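You operate a simulated robot arm through the tools that you are given. There is no shell and no other tool. Be economical: measure what you need, move in short steps, check, and stop when the job is done.

You are at the controls of a simulated robot arm. One attempt, no reset.

JOB
Take the fuse holder marked "4 A" from the air bench top and leave it on the desk shelf. Close the bottom drawer. Close the top drawer. Take the spoon sleeve on the workbench top and put it away on the stock rack top shelf. Put one of the tins from the stock rack counter on the stock rack top shelf. Stack the fittings carton that says "8 mm" from the socket bench top on top of the fittings carton marked "10 mm". Take the tall carton with the blue label and put it on the socket bench shelf. Do these in any order. Set down upright: fuse holder, tin, tall carton with the blue label.

It is judged by the outcome, as a careful person would: the job done as asked, and still so three seconds after it is handed in. It fails if anything else is knocked over, pushed out of place, dropped, spilled or broken.

ROBOT AND FRAMES
A 7-joint arm with a fingered hand on a trunk, on a base that drives. Base frame: it is fixed to the floor where the robot stands at the start and does not move with it; the origin is under the middle of the robot, x ahead of it, y to its left, z up; the surface under the hand at the start is at about z = 85. Units: cm, rad, N and s.
With the tool pointing down near the work surface it reaches from about 36 to 70 cm from the robot's upright axis, wherever it stands. Its first joint turns from -1.204 to 3.002 rad. Places, roughly: bottom drawer [-340, 280, 20]; desk shelf (20x16 cm) [-116, 22, 92]; fittings carton [-550, 325, 100]; fuse holder [50, 25, 100]; socket bench shelf [-550, 330, 40]; spoon sleeve [-300, 300, 100]; stock rack top shelf [-440, 330, 130]; tall carton with the blue label [-575, 325, 100]; tin [-400, 325, 100]; top drawer [-340, 280, 70]. Payload 3.2 kg.
The tool frame sits at the grasp point between the pads (the TCP): z along the fingers, y along the line on which they close. The tips reach 2.6 cm beyond it. Largest opening 8.8 cm; the body of the gripper starts 3 cm behind the TCP. The gripper is a hand of 5 fingers: y runs from the thumb to the fingers, the wrist lies at [-1.6, -10.8, -17.2] in the tool frame, and closing takes about 1.5 s.
Orientation is told as [roll, pitch, yaw] about the base's x, y, z axes, in that order, counted from this pose: with the fingers straight down and the wrist toward the robot, the tool's x, y and z point along [0, 1, 0], [1, 0, 0] and [0, 0, -1] of the base frame.

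CONTROLS
- The arm moves only by the tool jog_arm. Its argument "targets" is a list of rows, each a list of 7 numbers: the turn, a rotation vector about the tool's x, y, z in units of 120 degrees (1.0 is 120 degrees), then the shift along the tool's x, y, z in units of 500 mm (1.0 is 500 mm), then the finger opening in mm, from 0 to 88. In form: [[rx, ry, rz, tx, ty, tz, grip], ...]. A call has 1 to 20 rows; each row is the pose to reach, as a shift and turn from the pose commanded when the call began, along the tool's axes at that moment. A call with a number of a shift or a turn outside -1 to 1 is refused whole. A row lasts 0.2 s, in which the tool goes at most 5 cm and 0.15 rad; a call with a longer step from one row to the next is refused whole, and so is a gripper value outside its range. A pose out of reach is approached as far as the arm can. The call stops where the force on the tool passes 40 N (or 10 N more than at its start, if that is more) or the arm is blocked; 0.2 s more then pass. The fingers move at their own pace (about 7.2 cm/s each) and stop on an object; they squeeze with about 28 N. The grip force told is the motor's: it shows also when the fingers shut on nothing. Time passes only in rows, and 0.2 s behind the last, so rows that repeat a pose let the fingers close. The reply holds the time, the measured pose of the TCP, the force on the tool along the base axes, the opening and the grip force, in the units named above and with some noise, with the torque about the TCP (base axes, N m) and any sound that the robot's microphone picked up.
- Cameras (640 x 400 px; columns grow to the right, rows downward): "scene" is now at [13.88, 1.86, 139.61]; the picture's right is [0.22, -0.98, 0.00], its down [-0.54, -0.12, -0.83] and it looks along [0.81, 0.18, -0.55] (base axes); focal length 251 px, centre (320, 200). "wrist" rides on the gripper at [6.7, -9.8, -11.7] in the tool frame; the picture's right is [-0.71, 0.33, -0.62], its down [-0.65, -0.65, 0.39] and it looks along [-0.28, 0.68, 0.68] (tool axes); focal length 234 px, centre (320, 200). There is no depth. A picture from a camera that has moved, and an enlarged one, comes with that camera's place and axes in the base frame and with its lens.
- camera(camera): a new picture of that camera. The clock stands still meanwhile.
- lift_body(by): slides the trunk up (or, below 0, down) by that many cm; the arm and the scene camera ride with it, the base frame stays. It gives what a move gives, with no picture.
- roll_base(legs): drives the robot by 1 to 6 legs, each [ahead, left, turn to the left] in cm, cm and rad, along the robot's own axes; the way and the turn of a leg run together, so that a leg with both is an arc; at most 150 cm and 3.142 rad a leg. The arm and the cameras ride along, it lands a little off, and it stops where it bumps. It gives what a move gives.
- set_grasp(shape): the hand has 5 fingers and takes this shape, open, in about a second: jaw (thumb against the fingers, like two jaws); tri (thumb and two fingers); tip (a fingertip pinch); poke (one finger out to press); point (the index stretched); flat (the hand flat); cup (the hand cupped); fist (a fist). The gripper value then closes the fingers along that shape, each until it touches; the sizes above hold for jaw. It gives what a move gives, with no picture.
- turn_head(pan, tilt): turns the head with the scene camera to pan (to the left, within 1.501 rad either way) and tilt (down, from -0.506 to 1.204), counted from straight ahead of the robot. It gives what a move gives.
- zoom(camera, box): a new picture of the part [left, top, right, bottom] of that camera's present view, enlarged. The clock stands still meanwhile.
- close_job(): hands the job in; it is judged then, once.

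Go step by step. Nothing tells you exact positions but the pictures and the camera data: compare them with the known pose of the tool, close in by small moves and look again before you grip or let go. The budget is 186 turns and 164 pictures, counting those below and the enlarged ones. Unless the task says otherwise, let go and move clear before handing in.

The tools are called as a command line: name --pt "numbers of a row" for each row, then --argument value for the rest, lists and objects as JSON in quotes. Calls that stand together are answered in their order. jog_arm: Moves the arm, as the interface text tells. Its arguments: {"type":"object","properties":{"targets":{"type":"array","items":{"type":"array","items":{"type":"number"}}}},"required":["targets"]} The other tools are called the same way: lift_body (by) slides the trunk up or down; set_grasp (shape) gives the hand a shape; roll_base (legs) drives the base; turn_head (pan, tilt) turns the head that bears the scene camera; camera (camera) takes a picture; zoom (camera, box) takes an enlarged picture of a part of a camera's view; close_job () hands the job in.

At the start:

```text
clock: 0.0
ee_pos: [53.01, 11.74, 115.2]
ee_rot: [0.0, -0.001, -0.001]
contact_force: [0.0, 0.3, 0.5]
ft_torque: [-0.02, 0.0, -0.01]
gripper_width: 8.78
grip_force: 0.1
shape: jaw
trunk travel left (down, up): [-70.0, 14.0]
robot x, y, heading: [-0.13, 0.26, 0.005]
head pan, tilt: [0.22, 0.583]
```

scene: 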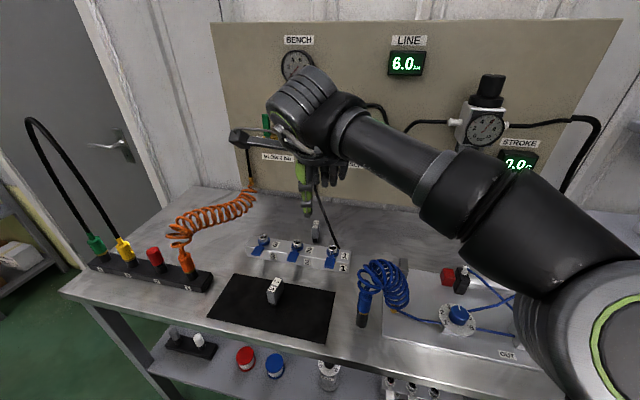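
wrist: 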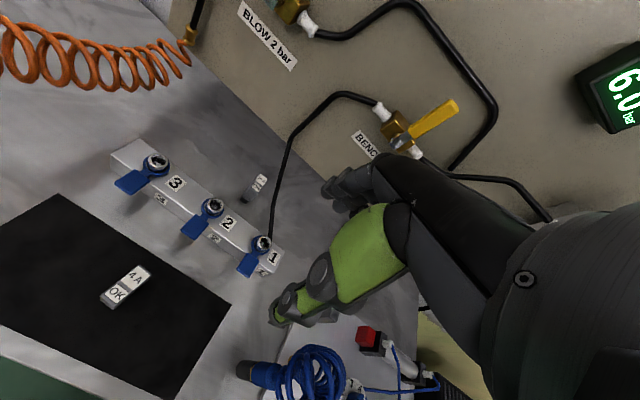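

I see a small block on the black mat that looks marked "4 A / OK", and another small one behind the valve rail. I'll zoom in to read both.

zoom --camera "wrist" --box '[60, 140, 300, 320]'

zoom --camera "scene" --box '[220, 200, 380, 320]'

```text
2.22 times, centred on (180, 230) of wrist
camera zoom: at [43.45, 18.32, 126.89], right [0.33, -0.71, 0.62], down [-0.65, -0.65, -0.39], along [0.68, -0.28, -0.68], focal length 520 px, centre (631, 133)
```

zoom: 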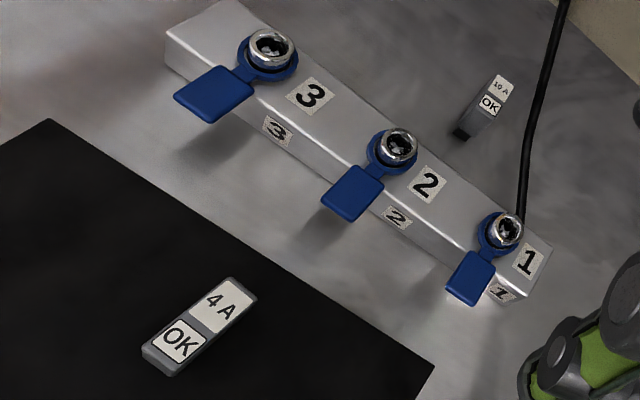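

```text
3.33 times, centred on (300, 260) of scene
camera zoom: at [13.88, 1.86, 139.61], right [0.22, -0.98, 0.0], down [-0.54, -0.12, -0.83], along [0.81, 0.18, -0.55], focal length 835 px, centre (387, 0)
```

zoom: 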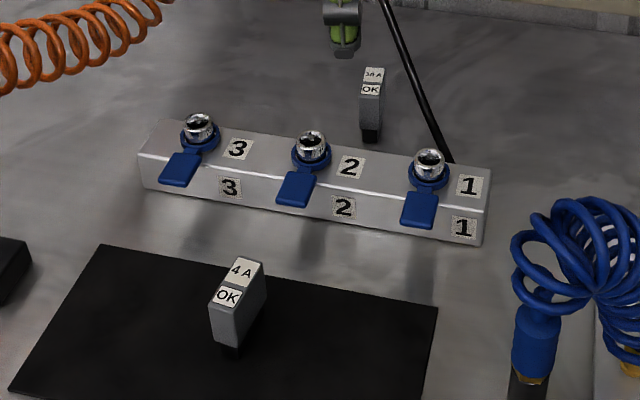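

The "4 A" holder stands on the mat at about (47.8, 20, top 92.7), its long side roughly along x. I'll hover above it and look again.

jog_arm --pt "0 0 0.03 0.055 -0.035 0.06 88" --pt "0 0 0.06 0.11 -0.07 0.12 88" --pt "0 0 0.09 0.166 -0.104 0.18 88" --pt "0 0 0.1 0.166 -0.104 0.25 88"

camera --camera "wrist"

zoom --camera "scene" --box '[200, 200, 360, 320]'

```text
clock: 1.0
ee_pos: [47.91, 20.04, 102.97]
ee_rot: [0.003, 0.0, -0.211]
contact_force: [0.2, -0.3, 0.2]
ft_torque: [-0.03, 0.01, -0.03]
gripper_width: 8.79
grip_force: 0.1
shape: jaw
trunk travel left (down, up): [-70.0, 14.0]
robot x, y, heading: [0.17, -0.26, 0.002]
head pan, tilt: [0.22, 0.583]
```

```text
159 pictures are left
camera wrist: at [39.93, 28.43, 114.36], right [0.17, -0.76, 0.62], down [-0.78, -0.5, -0.39], along [0.61, -0.41, -0.68], focal length 234 px, centre (320, 200)
```

wrist: 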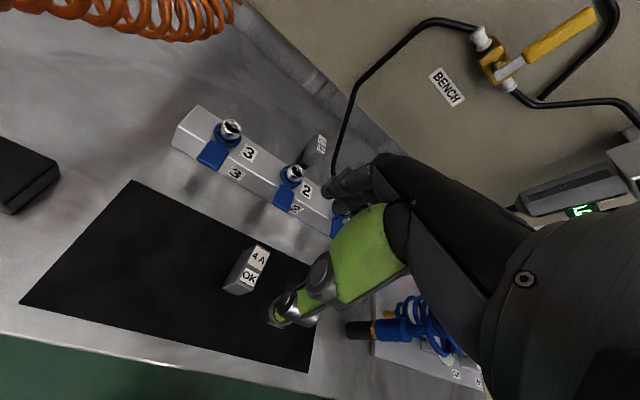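

```text
3.33 times, centred on (280, 260) of scene
camera zoom: at [14.01, 1.77, 139.6], right [0.22, -0.98, 0.0], down [-0.54, -0.12, -0.83], along [0.81, 0.18, -0.55], focal length 835 px, centre (453, 0)
```

zoom: 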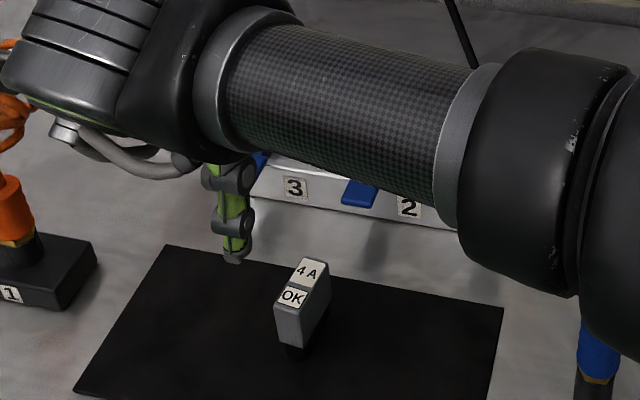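

The hand is centred above it and the axes line up (top at about (48.35, 20.2, 91)). I'm descending and gripping.

jog_arm --pt "0 0 0 0.004 0.007 0.07 88" --pt "0 0 0 0.004 0.007 0.14 88" --pt "0 0 0 0.004 0.007 0.2 88" --pt "0 0 0 0.004 0.007 0.25 88" --pt "0 0 0 0.004 0.007 0.284 88"

camera --camera "wrist"

zoom --camera "scene" --box '[200, 200, 360, 320]'

```text
clock: 2.2
ee_pos: [48.35, 20.31, 88.5]
ee_rot: [0.002, -0.001, -0.212]
contact_force: [-0.4, -0.7, -0.6]
ft_torque: [0.01, 0.03, -0.01]
gripper_width: 8.78
grip_force: 0.1
shape: jaw
trunk travel left (down, up): [-70.0, 14.0]
robot x, y, heading: [-0.06, -0.04, -0.001]
head pan, tilt: [0.22, 0.583]
```

```text
157 pictures are left
camera wrist: at [40.24, 28.69, 100.11], right [0.18, -0.76, 0.62], down [-0.77, -0.5, -0.39], along [0.61, -0.41, -0.68], focal length 234 px, centre (320, 200)
```

wrist: 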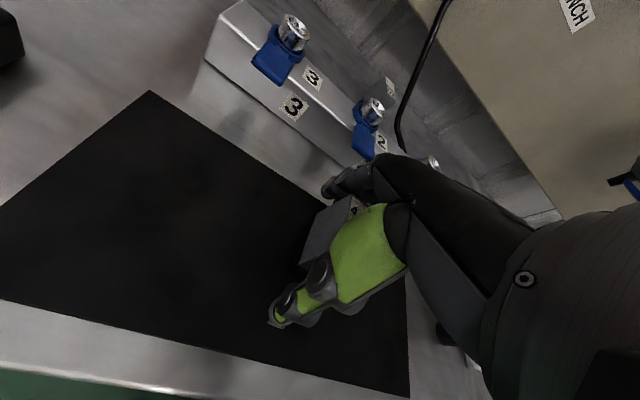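

```text
3.33 times, centred on (280, 260) of scene
camera zoom: at [13.9, 1.88, 139.61], right [0.22, -0.98, 0.0], down [-0.54, -0.12, -0.83], along [0.81, 0.18, -0.55], focal length 835 px, centre (453, 0)
```

zoom: 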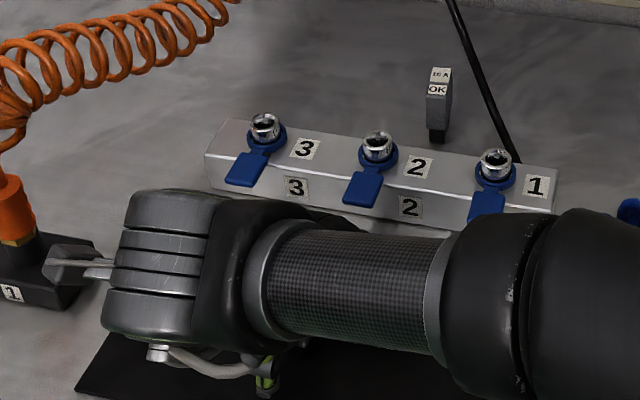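

The holder sits between thumb and fingers, so I'm closing now.

jog_arm --pt "0 0 0 0 0 0 0" --pt "0 0 0 0 0 0 0" --pt "0 0 0 0 0 0 0" --pt "0 0 0 0 0 0 0" --pt "0 0 0 0 0 0 0" --pt "0 0 0 0 0 0 0" --pt "0 0 0 0 0 0 0" --pt "0 0 0 0 0 0 0"

```text
clock: 4.0
ee_pos: [48.2, 20.26, 88.63]
ee_rot: [0.0, 0.0, -0.212]
contact_force: [0.7, 0.8, 0.5]
ft_torque: [-0.03, -0.03, 0.03]
gripper_width: 3.48
grip_force: 27.8
shape: jaw
trunk travel left (down, up): [-70.0, 14.0]
robot x, y, heading: [-0.24, -0.15, 0.001]
head pan, tilt: [0.22, 0.583]
```

It has closed at 3.5 cm with a firm grip. I'm lifting and checking.

jog_arm --pt "0 0 0 0 0 -0.05 0" --pt "0 0 0 0 0 -0.12 0" --pt "0 0 0 0 0 -0.2 0" --pt "0 0 0 0 0 -0.29 0" --pt "0 0 0 0 0 -0.38 0"

camera --camera "wrist"

turn_head --pan 1.5 --tilt 0.4

camera --camera "scene"

```text
clock: 5.2
ee_pos: [48.12, 20.21, 107.63]
ee_rot: [0.0, -0.001, -0.21]
contact_force: [0.4, -1.4, -0.3]
ft_torque: [0.01, -0.01, 0.0]
gripper_width: 3.49
grip_force: 27.7
shape: jaw
trunk travel left (down, up): [-70.0, 14.0]
robot x, y, heading: [-0.07, 0.38, 0.003]
head pan, tilt: [0.22, 0.583]
```

```text
155 pictures are left
camera wrist: at [40.14, 28.64, 119.25], right [0.18, -0.76, 0.62], down [-0.77, -0.5, -0.39], along [0.61, -0.41, -0.68], focal length 234 px, centre (320, 200)
```

wrist: 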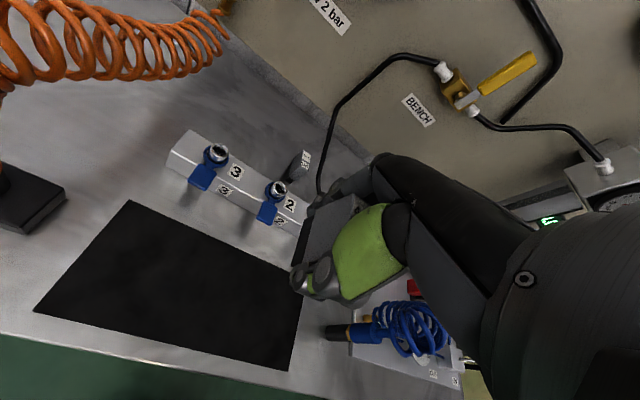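

```text
clock: 6.7
ee_pos: [48.28, 20.24, 107.65]
ee_rot: [-0.001, -0.001, -0.211]
contact_force: [-0.4, -0.6, -0.8]
ft_torque: [0.0, 0.0, 0.0]
gripper_width: 3.47
grip_force: 27.7
shape: jaw
trunk travel left (down, up): [-70.0, 14.0]
robot x, y, heading: [0.04, 0.29, 0.001]
head pan, tilt: [1.499, 0.4]
```

```text
154 pictures are left
camera scene: at [5.89, 9.17, 141.28], right [1.0, -0.07, 0.0], down [-0.03, -0.39, -0.92], along [0.07, 0.92, -0.39], focal length 251 px, centre (320, 200)
```

scene: 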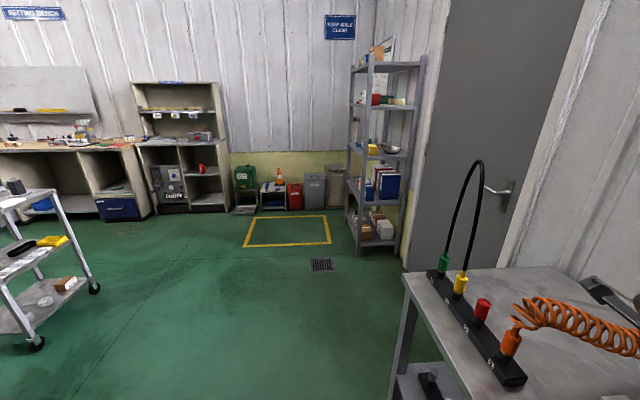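

The holder is held securely. The desk shelf is behind me, so I'm backing off from the bench, turning left and looking.

roll_base --legs '[[-35, 0, 0], [0, 0, 1.57]]'

camera --camera "scene"

```text
clock: 12.7
ee_pos: [-54.73, 48.33, 107.66]
ee_rot: [0.001, 0.002, 1.359]
contact_force: [-0.2, 0.0, -0.7]
ft_torque: [-0.03, 0.01, 0.02]
gripper_width: 3.45
grip_force: 27.9
shape: jaw
trunk travel left (down, up): [-70.0, 14.0]
robot x, y, heading: [-34.75, 0.07, 1.569]
head pan, tilt: [1.499, 0.4]
```

```text
153 pictures are left
camera scene: at [-43.72, 5.58, 141.28], right [0.07, 1.0, 0.0], down [0.39, -0.03, -0.92], along [-0.92, 0.07, -0.39], focal length 251 px, centre (320, 200)
```

scene: 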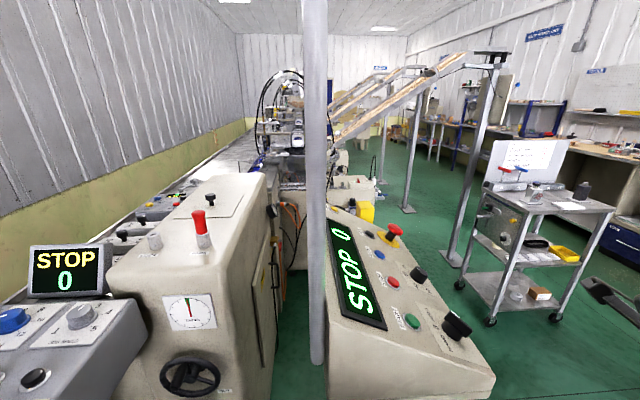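

The desk is the control console with the "STOP 0" screen, and I don't see the shelf yet. I'm zooming in on where it should be.

zoom --camera "scene" --box '[260, 170, 500, 400]'

turn_head --pan 1.5 --tilt 0.9

camera --camera "scene"

```text
1.74 times, centred on (380, 285) of scene
camera zoom: at [-43.72, 5.58, 141.28], right [0.07, 1.0, 0.0], down [0.39, -0.03, -0.92], along [-0.92, 0.07, -0.39], focal length 436 px, centre (216, 52)
```

zoom: 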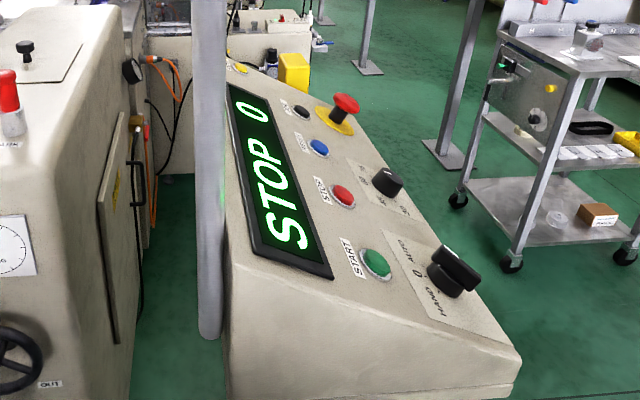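

```text
clock: 13.7
ee_pos: [-54.76, 48.27, 107.67]
ee_rot: [0.0, 0.001, 1.358]
contact_force: [0.6, -0.3, -0.2]
ft_torque: [-0.02, -0.01, 0.02]
gripper_width: 3.44
grip_force: 27.3
shape: jaw
trunk travel left (down, up): [-70.0, 14.0]
robot x, y, heading: [-34.84, -0.6, 1.563]
head pan, tilt: [1.499, 0.901]
```

```text
151 pictures are left
camera scene: at [-42.02, 5.46, 136.99], right [0.07, 1.0, 0.0], down [0.78, -0.06, -0.62], along [-0.62, 0.05, -0.78], focal length 251 px, centre (320, 200)
```

scene: 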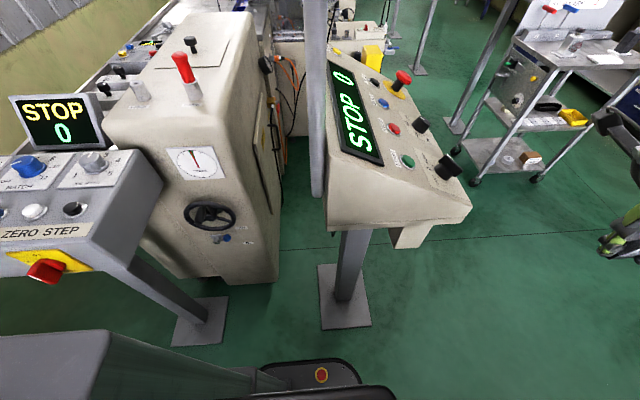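

The desk's low front faces +y and the shelf isn't visible from this side. I'm driving round to the front for a better look.

lift_body --by 10

roll_base --legs '[[110, 0, 0], [0, 0, 1.57], [60, 0, 0]]'

turn_head --pan 1.4 --tilt 0.6

camera --camera "scene"

```text
clock: 15.0
ee_pos: [-54.75, 48.27, 117.73]
ee_rot: [-0.001, 0.001, 1.358]
contact_force: [0.4, 0.0, -0.6]
ft_torque: [0.0, -0.02, 0.02]
gripper_width: 3.43
grip_force: 28.0
shape: jaw
trunk travel left (down, up): [-80.0, 4.0]
robot x, y, heading: [-34.76, -0.06, 1.571]
head pan, tilt: [1.499, 0.901]
```

```text
clock: 27.4
ee_pos: [-143.04, 90.33, 117.65]
ee_rot: [0.001, 0.002, 2.926]
contact_force: [0.0, 0.0, -0.7]
ft_torque: [-0.03, 0.0, -0.01]
gripper_width: 3.4
grip_force: 27.4
shape: jaw
trunk travel left (down, up): [-80.0, 4.0]
robot x, y, heading: [-94.19, 110.13, 3.14]
head pan, tilt: [1.499, 0.901]
```

```text
clock: 28.2
ee_pos: [-142.96, 90.33, 117.63]
ee_rot: [0.0, 0.0, 2.927]
contact_force: [-0.4, 0.0, -0.3]
ft_torque: [0.01, -0.04, -0.01]
gripper_width: 3.39
grip_force: 28.2
shape: jaw
trunk travel left (down, up): [-80.0, 4.0]
robot x, y, heading: [-94.61, 110.0, 3.139]
head pan, tilt: [1.4, 0.6]
```

```text
150 pictures are left
camera scene: at [-100.92, 101.55, 149.45], right [-0.98, 0.17, 0.0], down [0.1, 0.56, -0.82], along [-0.14, -0.81, -0.57], focal length 251 px, centre (320, 200)
```

scene: 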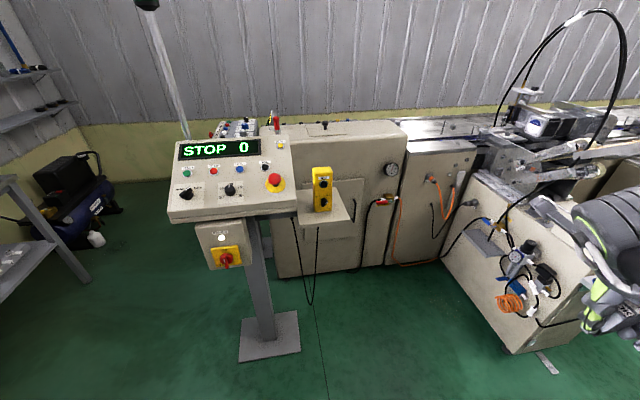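

The small bracket shelf right of the console, with a yellow pendant on it, is the desk shelf. I'm zooming in.

zoom --camera "scene" --box '[260, 150, 380, 240]'

```text
4.44 times, centred on (320, 195) of scene
camera zoom: at [-100.92, 101.55, 149.45], right [-0.98, 0.17, 0.0], down [0.1, 0.56, -0.82], along [-0.14, -0.81, -0.57], focal length 1114 px, centre (320, 222)
```

zoom: 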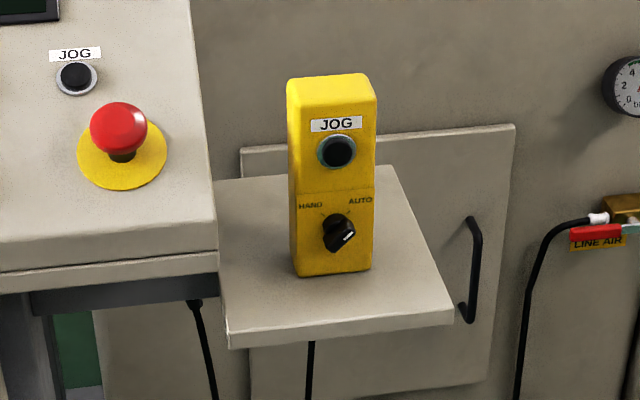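

The free strip on the shelf is narrow, since the pendant occupies its middle. Before choosing a spot I need to see how far the hand sticks out around the held holder.

turn_head --pan 0.4 --tilt 0.7

camera --camera "scene"

```text
clock: 29.5
ee_pos: [-142.88, 90.33, 117.6]
ee_rot: [-0.001, 0.0, 2.928]
contact_force: [0.8, -0.4, -0.9]
ft_torque: [0.03, -0.02, 0.03]
gripper_width: 3.42
grip_force: 28.0
shape: jaw
trunk travel left (down, up): [-80.0, 4.0]
robot x, y, heading: [-94.28, 110.25, 3.14]
head pan, tilt: [0.4, 0.7]
```

```text
148 pictures are left
camera scene: at [-107.23, 106.96, 148.6], right [-0.39, 0.92, 0.0], down [0.59, 0.25, -0.76], along [-0.71, -0.3, -0.64], focal length 251 px, centre (320, 200)
```

scene: 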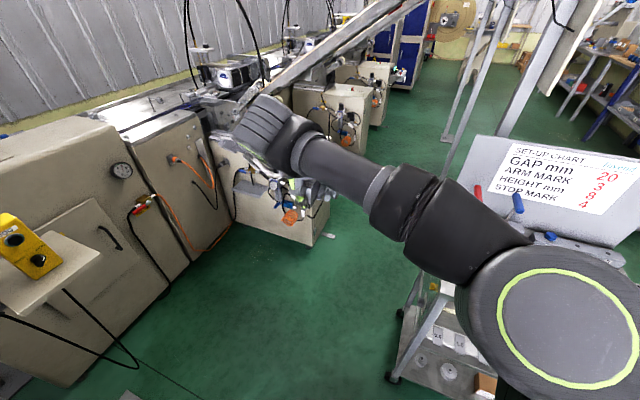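

zoom --camera "scene" --box '[220, 85, 380, 235]'

```text
2.67 times, centred on (300, 160) of scene
camera zoom: at [-107.23, 106.96, 148.6], right [-0.39, 0.92, 0.0], down [0.59, 0.25, -0.76], along [-0.71, -0.3, -0.64], focal length 668 px, centre (373, 307)
```

zoom: 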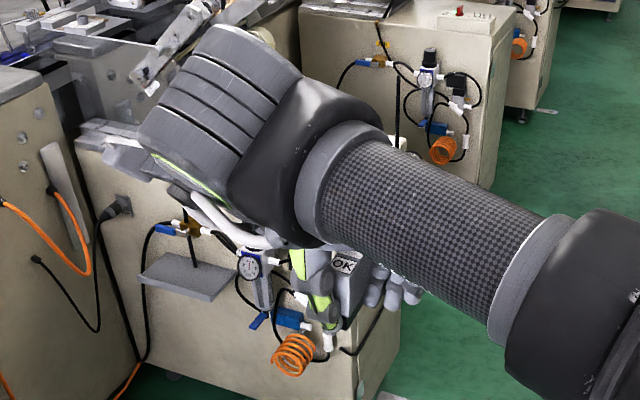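

The hand's fingers bulge past the holder on the far side, and the pendant may be in their way. I'll yaw the hand so I can see its profile and judge clearance.

jog_arm --pt "0 0 -0.07 0 0 0 0" --pt "0 0 -0.14 0 0 0 0" --pt "0 0 -0.21 0 0 0 0" --pt "0 0 -0.28 0 0 0 0" --pt "0 0 -0.35 0 0 0 0" --pt "0 0 -0.42 0 0 0 0" --pt "0 0 -0.49 0 0 0 0" --pt "0 0 -0.56 0 0 0 0" --pt "0 0 -0.63 0 0 0 0" --pt "0 0 -0.7 0 0 0 0" --pt "0 0 -0.77 0 0 0 0" --pt "0 0 -0.84 0 0 0 0"

zoom --camera "scene" --box '[220, 85, 420, 235]'

camera --camera "wrist"

```text
clock: 32.1
ee_pos: [-127.25, 93.28, 116.98]
ee_rot: [0.026, 0.077, -1.702]
contact_force: [1.2, 1.3, -0.3]
ft_torque: [-0.07, 0.06, -0.03]
gripper_width: 3.4
grip_force: 27.8
shape: jaw
out of reach, approached as far as the arm can: row 9, 10, 11, 12
trunk travel left (down, up): [-80.0, 4.0]
robot x, y, heading: [-94.53, 110.38, 3.136]
head pan, tilt: [0.4, 0.7]
```

```text
2.67 times, centred on (320, 160) of scene
camera zoom: at [-107.1, 107.08, 148.6], right [-0.39, 0.92, 0.0], down [0.59, 0.25, -0.77], along [-0.71, -0.3, -0.64], focal length 668 px, centre (320, 307)
```

zoom: 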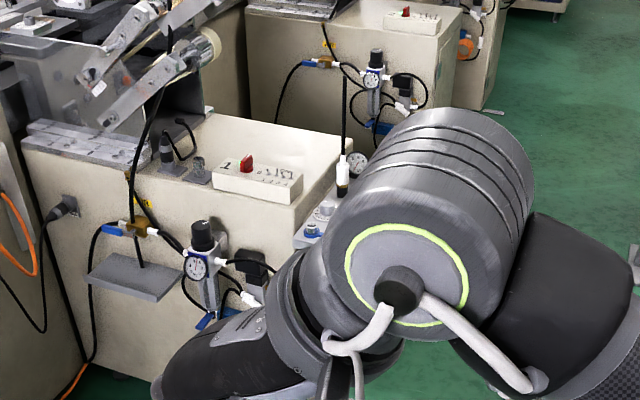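

```text
145 pictures are left
camera wrist: at [-119.74, 101.08, 129.46], right [-0.77, -0.28, 0.58], down [-0.55, 0.76, -0.35], along [-0.34, -0.58, -0.74], focal length 234 px, centre (320, 200)
```

wrist: 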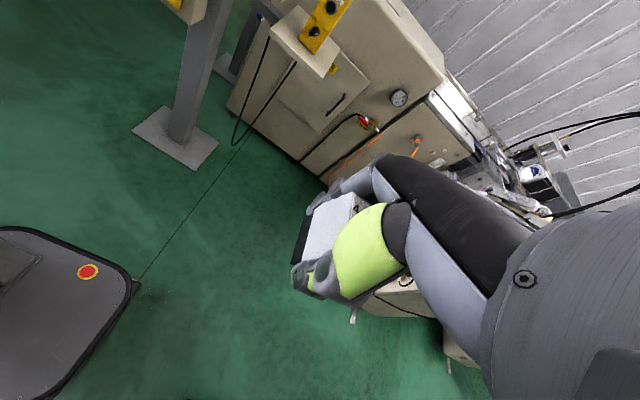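

The profile isn't visible from here, but the wrist view shows the fingers bulge only about 4 cm, so placing on the shelf's front-right corner diagonally is feasible. First I'm swinging the hand back to a natural forward pose.

jog_arm --pt "0 0 0.07 -0.04 -0.01 -0.005 0" --pt "0 0 0.14 -0.08 -0.02 -0.01 0" --pt "0 0 0.21 -0.12 -0.03 -0.01 0" --pt "0 0 0.28 -0.16 -0.04 -0.01 0" --pt "0 0 0.35 -0.2 -0.05 -0.01 0" --pt "0 0 0.42 -0.24 -0.06 -0.01 0" --pt "0 0 0.49 -0.28 -0.07 -0.01 0" --pt "0 0 0.55 -0.32 -0.08 -0.01 0"

turn_head --pan -0.6 --tilt 0.7

camera --camera "scene"

```text
clock: 33.9
ee_pos: [-142.75, 99.32, 117.5]
ee_rot: [-0.059, 0.056, -2.856]
contact_force: [-0.1, 0.3, -0.2]
ft_torque: [0.02, 0.02, -0.02]
gripper_width: 3.41
grip_force: 27.7
shape: jaw
trunk travel left (down, up): [-80.0, 4.0]
robot x, y, heading: [-94.93, 110.4, 3.138]
head pan, tilt: [0.4, 0.7]
```

```text
clock: 35.2
ee_pos: [-142.58, 99.16, 117.43]
ee_rot: [-0.061, 0.056, -2.851]
contact_force: [0.2, -0.7, -0.3]
ft_torque: [0.04, -0.01, 0.01]
gripper_width: 3.43
grip_force: 27.9
shape: jaw
trunk travel left (down, up): [-80.0, 4.0]
robot x, y, heading: [-94.48, 110.2, 3.137]
head pan, tilt: [-0.6, 0.7]
```

```text
144 pictures are left
camera scene: at [-106.38, 115.08, 148.6], right [0.57, 0.82, 0.0], down [0.53, -0.37, -0.76], along [-0.63, 0.43, -0.64], focal length 251 px, centre (320, 200)
```

scene: 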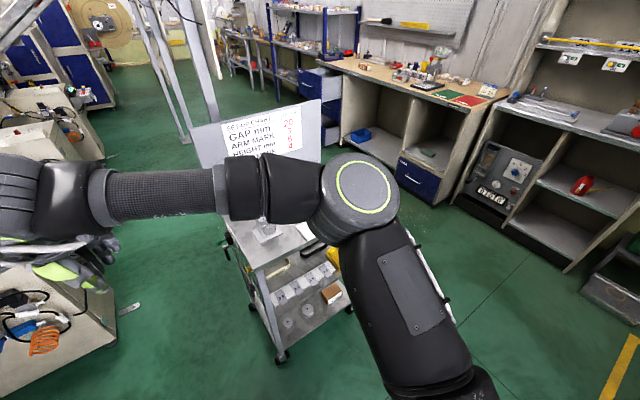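

I see the cart off to my right. I'm turning away from it toward the desk, then sliding sideways to stand diagonally in front of the shelf corner.

roll_base --legs '[[0, 0, 1.83], [10, -52, 0]]'

turn_head --pan 0.3 --tilt 0.7

camera --camera "scene"

```text
clock: 42.6
ee_pos: [-118.96, 44.21, 117.36]
ee_rot: [-0.061, 0.055, -1.023]
contact_force: [-1.0, 0.0, -0.5]
ft_torque: [0.01, 0.0, 0.0]
gripper_width: 3.41
grip_force: 27.8
shape: jaw
trunk travel left (down, up): [-80.0, 4.0]
robot x, y, heading: [-141.91, 87.64, -1.318]
head pan, tilt: [-0.6, 0.7]
```

```text
clock: 43.8
ee_pos: [-118.91, 44.23, 117.59]
ee_rot: [-0.061, 0.055, -1.024]
contact_force: [-0.1, -0.4, -1.0]
ft_torque: [0.0, -0.01, 0.02]
gripper_width: 3.4
grip_force: 28.3
shape: jaw
trunk travel left (down, up): [-80.0, 4.0]
robot x, y, heading: [-141.89, 88.02, -1.313]
head pan, tilt: [0.3, 0.7]
```

```text
143 pictures are left
camera scene: at [-135.91, 75.85, 148.6], right [-0.85, -0.52, 0.0], down [-0.34, 0.55, -0.76], along [0.4, -0.65, -0.64], focal length 251 px, centre (320, 200)
```

scene: 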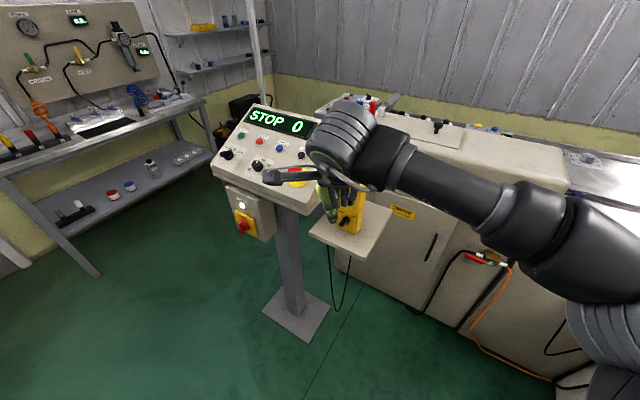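

Now the shelf and pendant are right in front of the hand. I'm zooming in to measure the free corner.

zoom --camera "scene" --box '[280, 150, 420, 270]'

camera --camera "wrist"

```text
3.33 times, centred on (350, 210) of scene
camera zoom: at [-135.91, 75.85, 148.6], right [-0.85, -0.52, 0.0], down [-0.34, 0.55, -0.76], along [0.4, -0.65, -0.64], focal length 835 px, centre (220, 167)
```

zoom: 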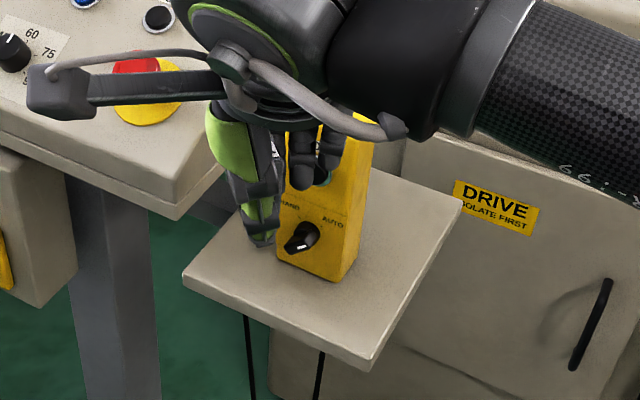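

```text
141 pictures are left
camera wrist: at [-117.24, 55.69, 129.02], right [-0.38, -0.66, 0.65], down [-0.92, 0.23, -0.31], along [0.06, -0.71, -0.7], focal length 234 px, centre (320, 200)
```

wrist: 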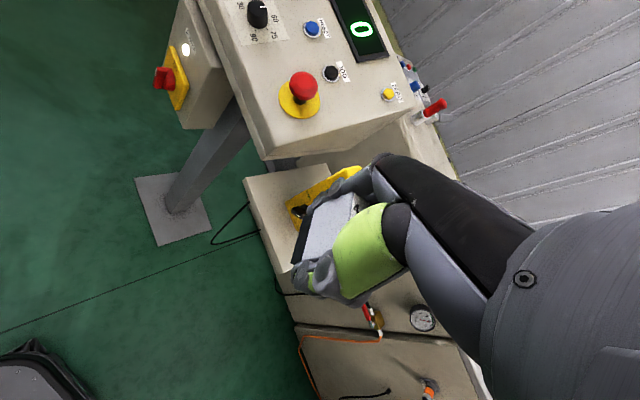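

The free corner lies between the pendant's corner (-118.4, 26.7) and the shelf's corner (-124, 32.5). I'm levelling the hand and moving above (-121.3, 30.5), still higher than the pendant.

jog_arm --pt "-0.026 0.029 0 -0.04 0.045 0 0" --pt "-0.026 0.029 0 -0.08 0.09 0 0" --pt "-0.026 0.029 0 -0.12 0.135 0 0" --pt "-0.026 0.029 0 -0.155 0.175 0 0" --pt "-0.026 0.029 0 -0.184 0.209 0 0" --pt "-0.026 0.029 0 -0.184 0.209 0 0"

zoom --camera "scene" --box '[280, 150, 420, 270]'

camera --camera "wrist"

```text
clock: 45.2
ee_pos: [-121.33, 30.39, 117.53]
ee_rot: [0.0, 0.002, -1.023]
contact_force: [-0.5, 0.7, 0.1]
ft_torque: [0.02, 0.01, 0.06]
gripper_width: 3.4
grip_force: 27.5
shape: jaw
trunk travel left (down, up): [-80.0, 4.0]
robot x, y, heading: [-141.95, 88.11, -1.315]
head pan, tilt: [0.3, 0.7]
```

```text
3.33 times, centred on (350, 210) of scene
camera zoom: at [-135.92, 75.9, 148.6], right [-0.85, -0.52, 0.0], down [-0.34, 0.55, -0.77], along [0.4, -0.65, -0.64], focal length 835 px, centre (220, 167)
```

zoom: 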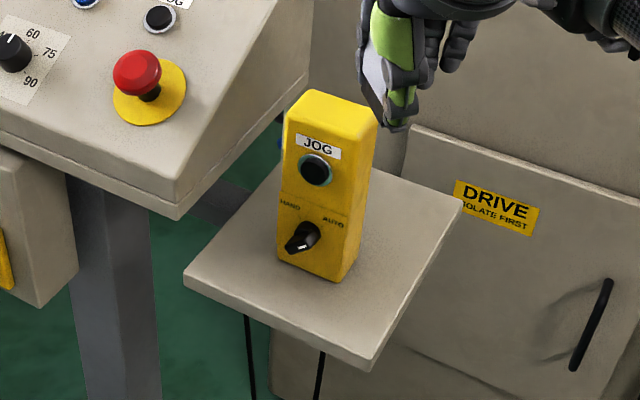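

```text
139 pictures are left
camera wrist: at [-120.6, 42.12, 128.97], right [-0.43, -0.65, 0.62], down [-0.9, 0.22, -0.39], along [0.12, -0.72, -0.68], focal length 234 px, centre (320, 200)
```

wrist: 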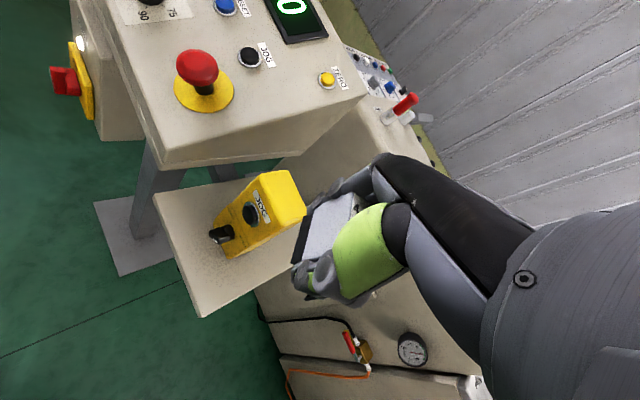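

The pendant's near corner is about (-118.2, 27.1), and the hand should pass it by roughly 0.5–1 cm. I'm shifting slightly outward and descending part-way to check.

jog_arm --pt "0 0 0 -0.009 -0.003 0.04 0" --pt "0 0 0 -0.009 -0.003 0.09 0" --pt "0 0 0 -0.009 -0.003 0.14 0" --pt "0 0 0 -0.009 -0.003 0.19 0" --pt "0 0 0 -0.009 -0.003 0.24 0"

zoom --camera "scene" --box '[300, 140, 420, 260]'

camera --camera "wrist"

```text
clock: 46.4
ee_pos: [-121.87, 30.44, 105.35]
ee_rot: [0.0, 0.002, -1.026]
contact_force: [-0.8, 0.2, -0.5]
ft_torque: [0.01, 0.02, -0.06]
gripper_width: 3.42
grip_force: 28.3
shape: jaw
trunk travel left (down, up): [-80.0, 4.0]
robot x, y, heading: [-141.9, 88.27, -1.317]
head pan, tilt: [0.3, 0.7]
```

```text
3.33 times, centred on (360, 200) of scene
camera zoom: at [-135.88, 75.8, 148.59], right [-0.85, -0.52, 0.0], down [-0.34, 0.55, -0.76], along [0.4, -0.65, -0.64], focal length 835 px, centre (187, 200)
```

zoom: 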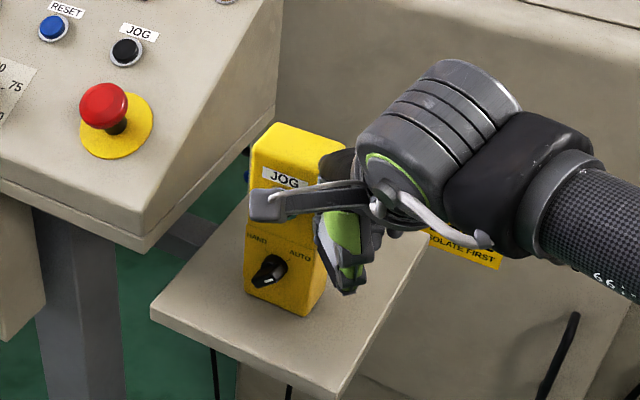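

```text
137 pictures are left
camera wrist: at [-121.07, 42.01, 116.87], right [-0.43, -0.65, 0.62], down [-0.89, 0.22, -0.39], along [0.11, -0.72, -0.68], focal length 234 px, centre (320, 200)
```

wrist: 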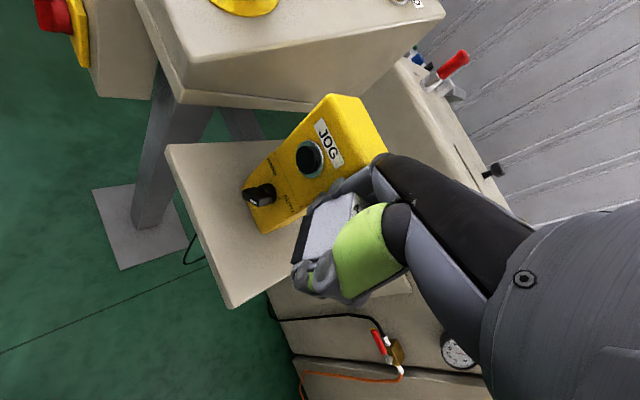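

There's no contact so far. I'm lowering another few cm and looking again, since the knuckles now pass beside the pendant's top.

jog_arm --pt "0 0 0 0 0 0.02 0" --pt "0 0 0 0 0 0.04 0" --pt "0 0 0 0 0 0.06 0" --pt "0 0 0 0 0 0.08 0"

zoom --camera "scene" --box '[300, 140, 420, 260]'

zoom --camera "wrist" --box '[200, 80, 420, 320]'

```text
clock: 47.4
ee_pos: [-121.81, 30.48, 101.38]
ee_rot: [0.001, 0.002, -1.025]
contact_force: [-0.1, 0.3, -0.7]
ft_torque: [0.0, 0.02, 0.01]
gripper_width: 3.41
grip_force: 27.9
shape: jaw
trunk travel left (down, up): [-80.0, 4.0]
robot x, y, heading: [-141.87, 88.09, -1.313]
head pan, tilt: [0.3, 0.7]
```

```text
3.33 times, centred on (360, 200) of scene
camera zoom: at [-135.88, 75.82, 148.59], right [-0.85, -0.52, 0.0], down [-0.34, 0.55, -0.76], along [0.4, -0.65, -0.64], focal length 835 px, centre (187, 200)
```

zoom: 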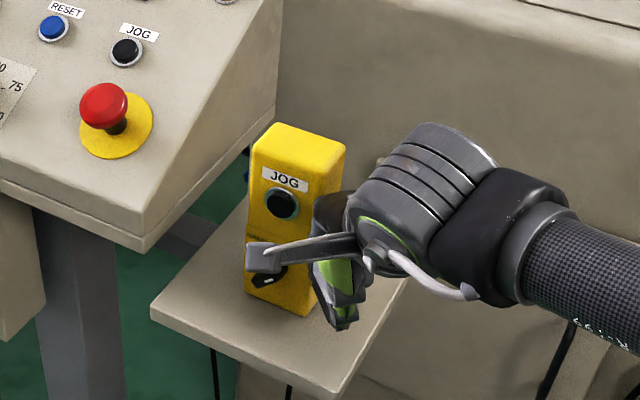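

```text
1.67 times, centred on (310, 200) of wrist
camera zoom: at [-121.07, 42.05, 112.89], right [-0.43, -0.65, 0.62], down [-0.89, 0.22, -0.39], along [0.11, -0.72, -0.68], focal length 390 px, centre (337, 200)
```

zoom: 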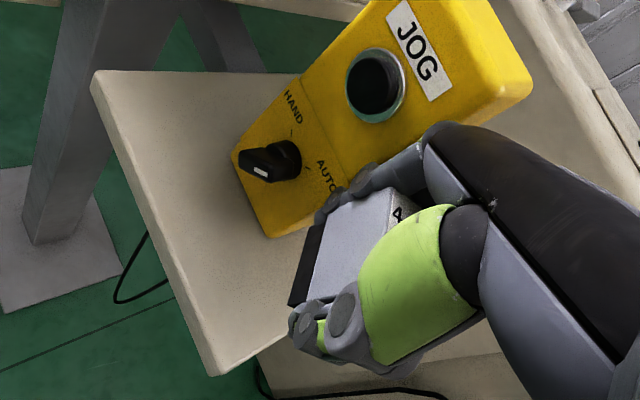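

Still no contact. I'm continuing down slowly until the holder touches the shelf.

jog_arm --pt "0 0 0 0 0 0.02 0" --pt "0 0 0 0 0 0.04 0" --pt "0 0 0 0 0 0.06 0" --pt "0 0 0 0 0 0.08 0" --pt "0 0 0 0 0 0.095 0"

zoom --camera "scene" --box '[300, 140, 420, 260]'

zoom --camera "wrist" --box '[200, 80, 420, 320]'

```text
clock: 48.6
ee_pos: [-121.92, 30.44, 96.67]
ee_rot: [0.001, 0.0, -1.022]
contact_force: [0.2, 0.0, -0.8]
ft_torque: [-0.01, -0.04, -0.01]
gripper_width: 3.37
grip_force: 28.0
shape: jaw
trunk travel left (down, up): [-80.0, 4.0]
robot x, y, heading: [-141.38, 87.83, -1.318]
head pan, tilt: [0.3, 0.7]
```

```text
3.33 times, centred on (360, 200) of scene
camera zoom: at [-135.89, 75.85, 148.6], right [-0.85, -0.52, 0.0], down [-0.34, 0.55, -0.76], along [0.4, -0.65, -0.64], focal length 835 px, centre (187, 200)
```

zoom: 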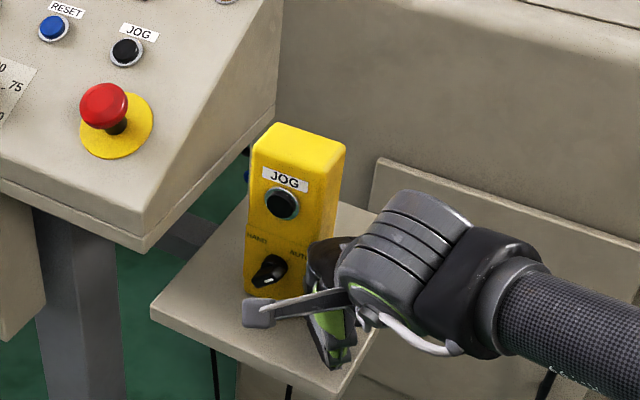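

```text
1.67 times, centred on (310, 200) of wrist
camera zoom: at [-121.1, 42.11, 108.14], right [-0.43, -0.65, 0.62], down [-0.9, 0.22, -0.39], along [0.11, -0.72, -0.68], focal length 390 px, centre (337, 200)
```

zoom: 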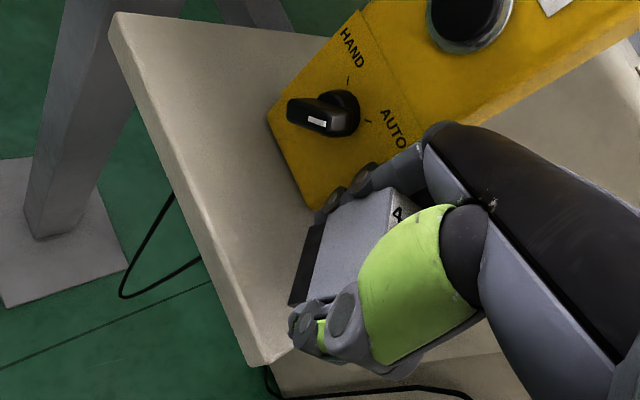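

The hand is at z 96.7 and the holder is about 1.5 cm above the shelf. I'm lowering in fine steps.

jog_arm --pt "0 0 0 0 0 0.006 0" --pt "0 0 0 0 0 0.012 0" --pt "0 0 0 0 0 0.018 0" --pt "0 0 0 0 0 0.022 0"

zoom --camera "wrist" --box '[200, 80, 420, 320]'

```text
clock: 49.6
ee_pos: [-121.78, 30.43, 95.45]
ee_rot: [0.001, 0.004, -1.024]
contact_force: [0.6, 0.1, -0.6]
ft_torque: [-0.01, -0.03, -0.02]
gripper_width: 3.38
grip_force: 28.3
shape: jaw
trunk travel left (down, up): [-80.0, 4.0]
robot x, y, heading: [-142.16, 87.69, -1.314]
head pan, tilt: [0.3, 0.7]
```

```text
1.67 times, centred on (310, 200) of wrist
camera zoom: at [-121.07, 42.09, 107.08], right [-0.43, -0.65, 0.62], down [-0.89, 0.22, -0.39], along [0.12, -0.72, -0.68], focal length 390 px, centre (337, 200)
```

zoom: 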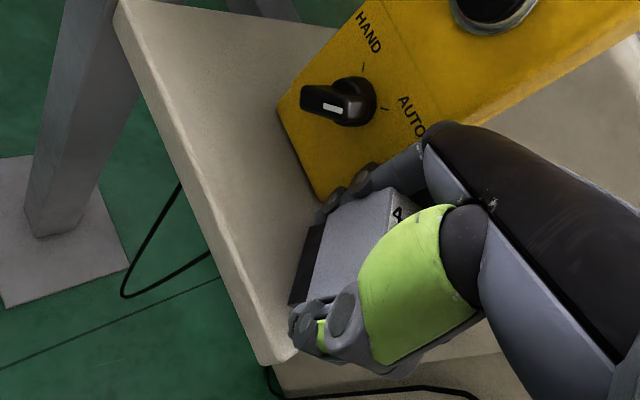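

jog_arm --pt "0 0 0 0 0 0.004 0" --pt "0 0 0 0 0 0.008 0" --pt "0 0 0 0 0 0.011 0"

```text
clock: 50.4
ee_pos: [-121.84, 30.46, 95.21]
ee_rot: [0.0, -0.002, -1.024]
contact_force: [0.7, 0.2, 6.0]
ft_torque: [0.08, 0.14, 0.03]
gripper_width: 3.4
grip_force: 27.8
shape: jaw
trunk travel left (down, up): [-80.0, 4.0]
robot x, y, heading: [-141.63, 87.92, -1.32]
head pan, tilt: [0.3, 0.7]
```

I feel contact at 6 N, so the holder stands on the shelf. I'm opening just a little so the fingers don't reach the pendant.

jog_arm --pt "0 0 0 0 0 -0.003 40" --pt "0 0 0 0 0 -0.003 46" --pt "0 0 0 0 0 -0.003 46" --pt "0 0 0 0 0 -0.003 46"

zoom --camera "wrist" --box '[200, 80, 420, 320]'

```text
clock: 51.4
ee_pos: [-121.75, 30.43, 95.14]
ee_rot: [-0.001, 0.003, -1.022]
contact_force: [0.4, 0.2, -0.7]
ft_torque: [-0.02, -0.01, 0.0]
gripper_width: 4.58
grip_force: 0.2
shape: jaw
trunk travel left (down, up): [-80.0, 4.0]
robot x, y, heading: [-142.01, 88.23, -1.317]
head pan, tilt: [0.3, 0.7]
```

```text
1.67 times, centred on (310, 200) of wrist
camera zoom: at [-121.07, 42.1, 106.64], right [-0.43, -0.65, 0.62], down [-0.9, 0.22, -0.39], along [0.11, -0.72, -0.68], focal length 390 px, centre (337, 200)
```

zoom: 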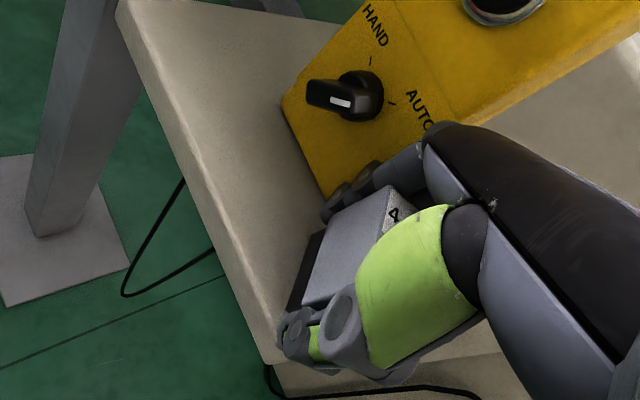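

The fingers are clear and the holder is standing. I'm raising straight up past the pendant, then backing away.

jog_arm --pt "0 0 0 0 0 -0.03 46" --pt "0 0 0 0 0 -0.07 46" --pt "0 0 0 0 0 -0.13 46" --pt "0 0 0 0 0 -0.2 46" --pt "0 0 0 0 0 -0.28 46" --pt "0 0 0 0 0 -0.36 46" --pt "0 0 0 0 0 -0.44 46"

zoom --camera "scene" --box '[300, 150, 420, 260]'

```text
clock: 53.0
ee_pos: [-121.81, 30.53, 117.25]
ee_rot: [-0.001, 0.002, -1.021]
contact_force: [0.6, 1.1, 0.5]
ft_torque: [0.0, 0.01, 0.0]
gripper_width: 4.58
grip_force: 0.0
shape: jaw
trunk travel left (down, up): [-80.0, 4.0]
robot x, y, heading: [-141.38, 88.02, -1.319]
head pan, tilt: [0.3, 0.7]
```

```text
3.64 times, centred on (360, 205) of scene
camera zoom: at [-135.88, 75.95, 148.6], right [-0.85, -0.52, 0.0], down [-0.34, 0.55, -0.77], along [0.4, -0.65, -0.64], focal length 911 px, centre (174, 182)
```

zoom: 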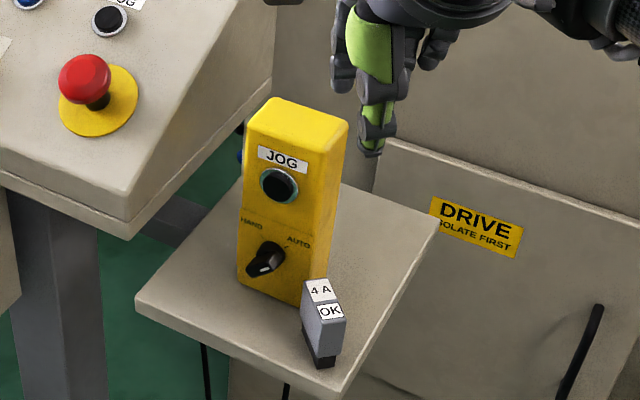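

The "4 A" holder stands upright on the desk shelf. I'm leaving for the wall benches by the route east of the cart.

roll_base --legs '[[-10, 25, 0], [-10, 22, 0], [0, 0, 2.89], [105, 0, 0], [0, 0, 1.57]]'

turn_head --pan -0.3 --tilt 0.35

camera --camera "scene"

```text
clock: 71.9
ee_pos: [-158.84, 220.83, 117.2]
ee_rot: [-0.002, 0.001, -2.872]
contact_force: [0.2, 0.3, 0.0]
ft_torque: [-0.01, 0.0, 0.01]
gripper_width: 4.59
grip_force: 0.0
shape: jaw
trunk travel left (down, up): [-80.0, 4.0]
robot x, y, heading: [-98.04, 224.38, 3.114]
head pan, tilt: [0.3, 0.7]
```

```text
clock: 72.9
ee_pos: [-158.85, 220.74, 117.2]
ee_rot: [0.001, 0.001, -2.874]
contact_force: [0.7, -1.0, -0.2]
ft_torque: [-0.02, 0.0, -0.02]
gripper_width: 4.57
grip_force: 0.0
shape: jaw
trunk travel left (down, up): [-80.0, 4.0]
robot x, y, heading: [-97.88, 224.13, 3.115]
head pan, tilt: [-0.3, 0.351]
```

```text
129 pictures are left
camera scene: at [-111.6, 227.29, 151.73], right [0.32, 0.95, 0.0], down [0.33, -0.11, -0.94], along [-0.89, 0.3, -0.34], focal length 251 px, centre (320, 200)
```

scene: 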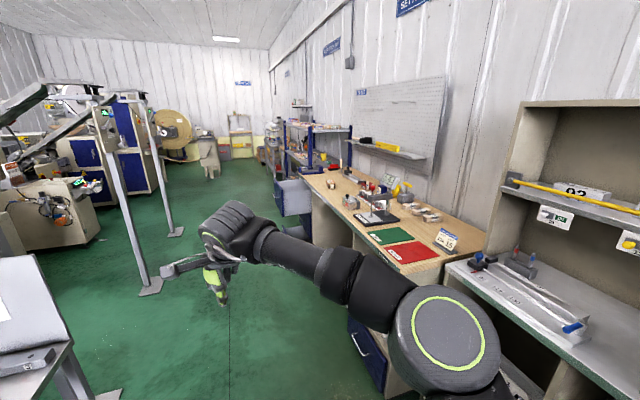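

The workbench with open grey-blue drawers is ahead on the right. I'm driving closer along it.

roll_base --legs '[[0, 0, 0.027], [130, 8, 0]]'

turn_head --pan -0.7 --tilt 0.6

camera --camera "scene"

```text
clock: 79.8
ee_pos: [-288.49, 212.3, 117.18]
ee_rot: [-0.001, 0.001, -2.854]
contact_force: [-0.3, 0.1, 0.9]
ft_torque: [-0.03, 0.01, -0.02]
gripper_width: 4.61
grip_force: 0.0
shape: jaw
trunk travel left (down, up): [-80.0, 4.0]
robot x, y, heading: [-227.74, 216.7, 3.132]
head pan, tilt: [-0.3, 0.351]
```

```text
clock: 80.6
ee_pos: [-288.52, 212.34, 117.09]
ee_rot: [0.0, 0.004, -2.856]
contact_force: [0.3, -0.2, 0.7]
ft_torque: [0.0, 0.0, 0.02]
gripper_width: 4.61
grip_force: 0.1
shape: jaw
trunk travel left (down, up): [-80.0, 4.0]
robot x, y, heading: [-227.73, 216.8, 3.131]
head pan, tilt: [-0.7, 0.6]
```

```text
128 pictures are left
camera scene: at [-239.26, 222.5, 149.46], right [0.65, 0.76, 0.0], down [0.43, -0.37, -0.83], along [-0.63, 0.54, -0.56], focal length 251 px, centre (320, 200)
```

scene: 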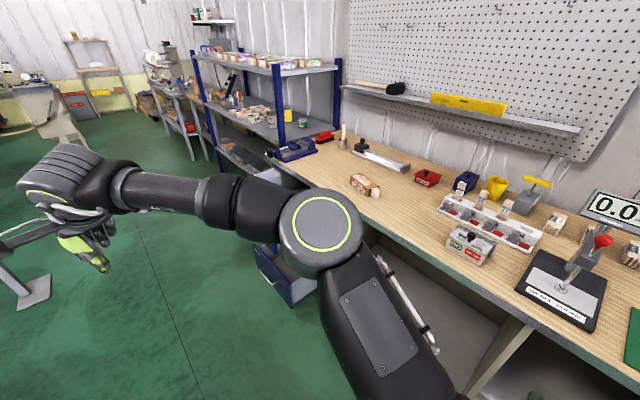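

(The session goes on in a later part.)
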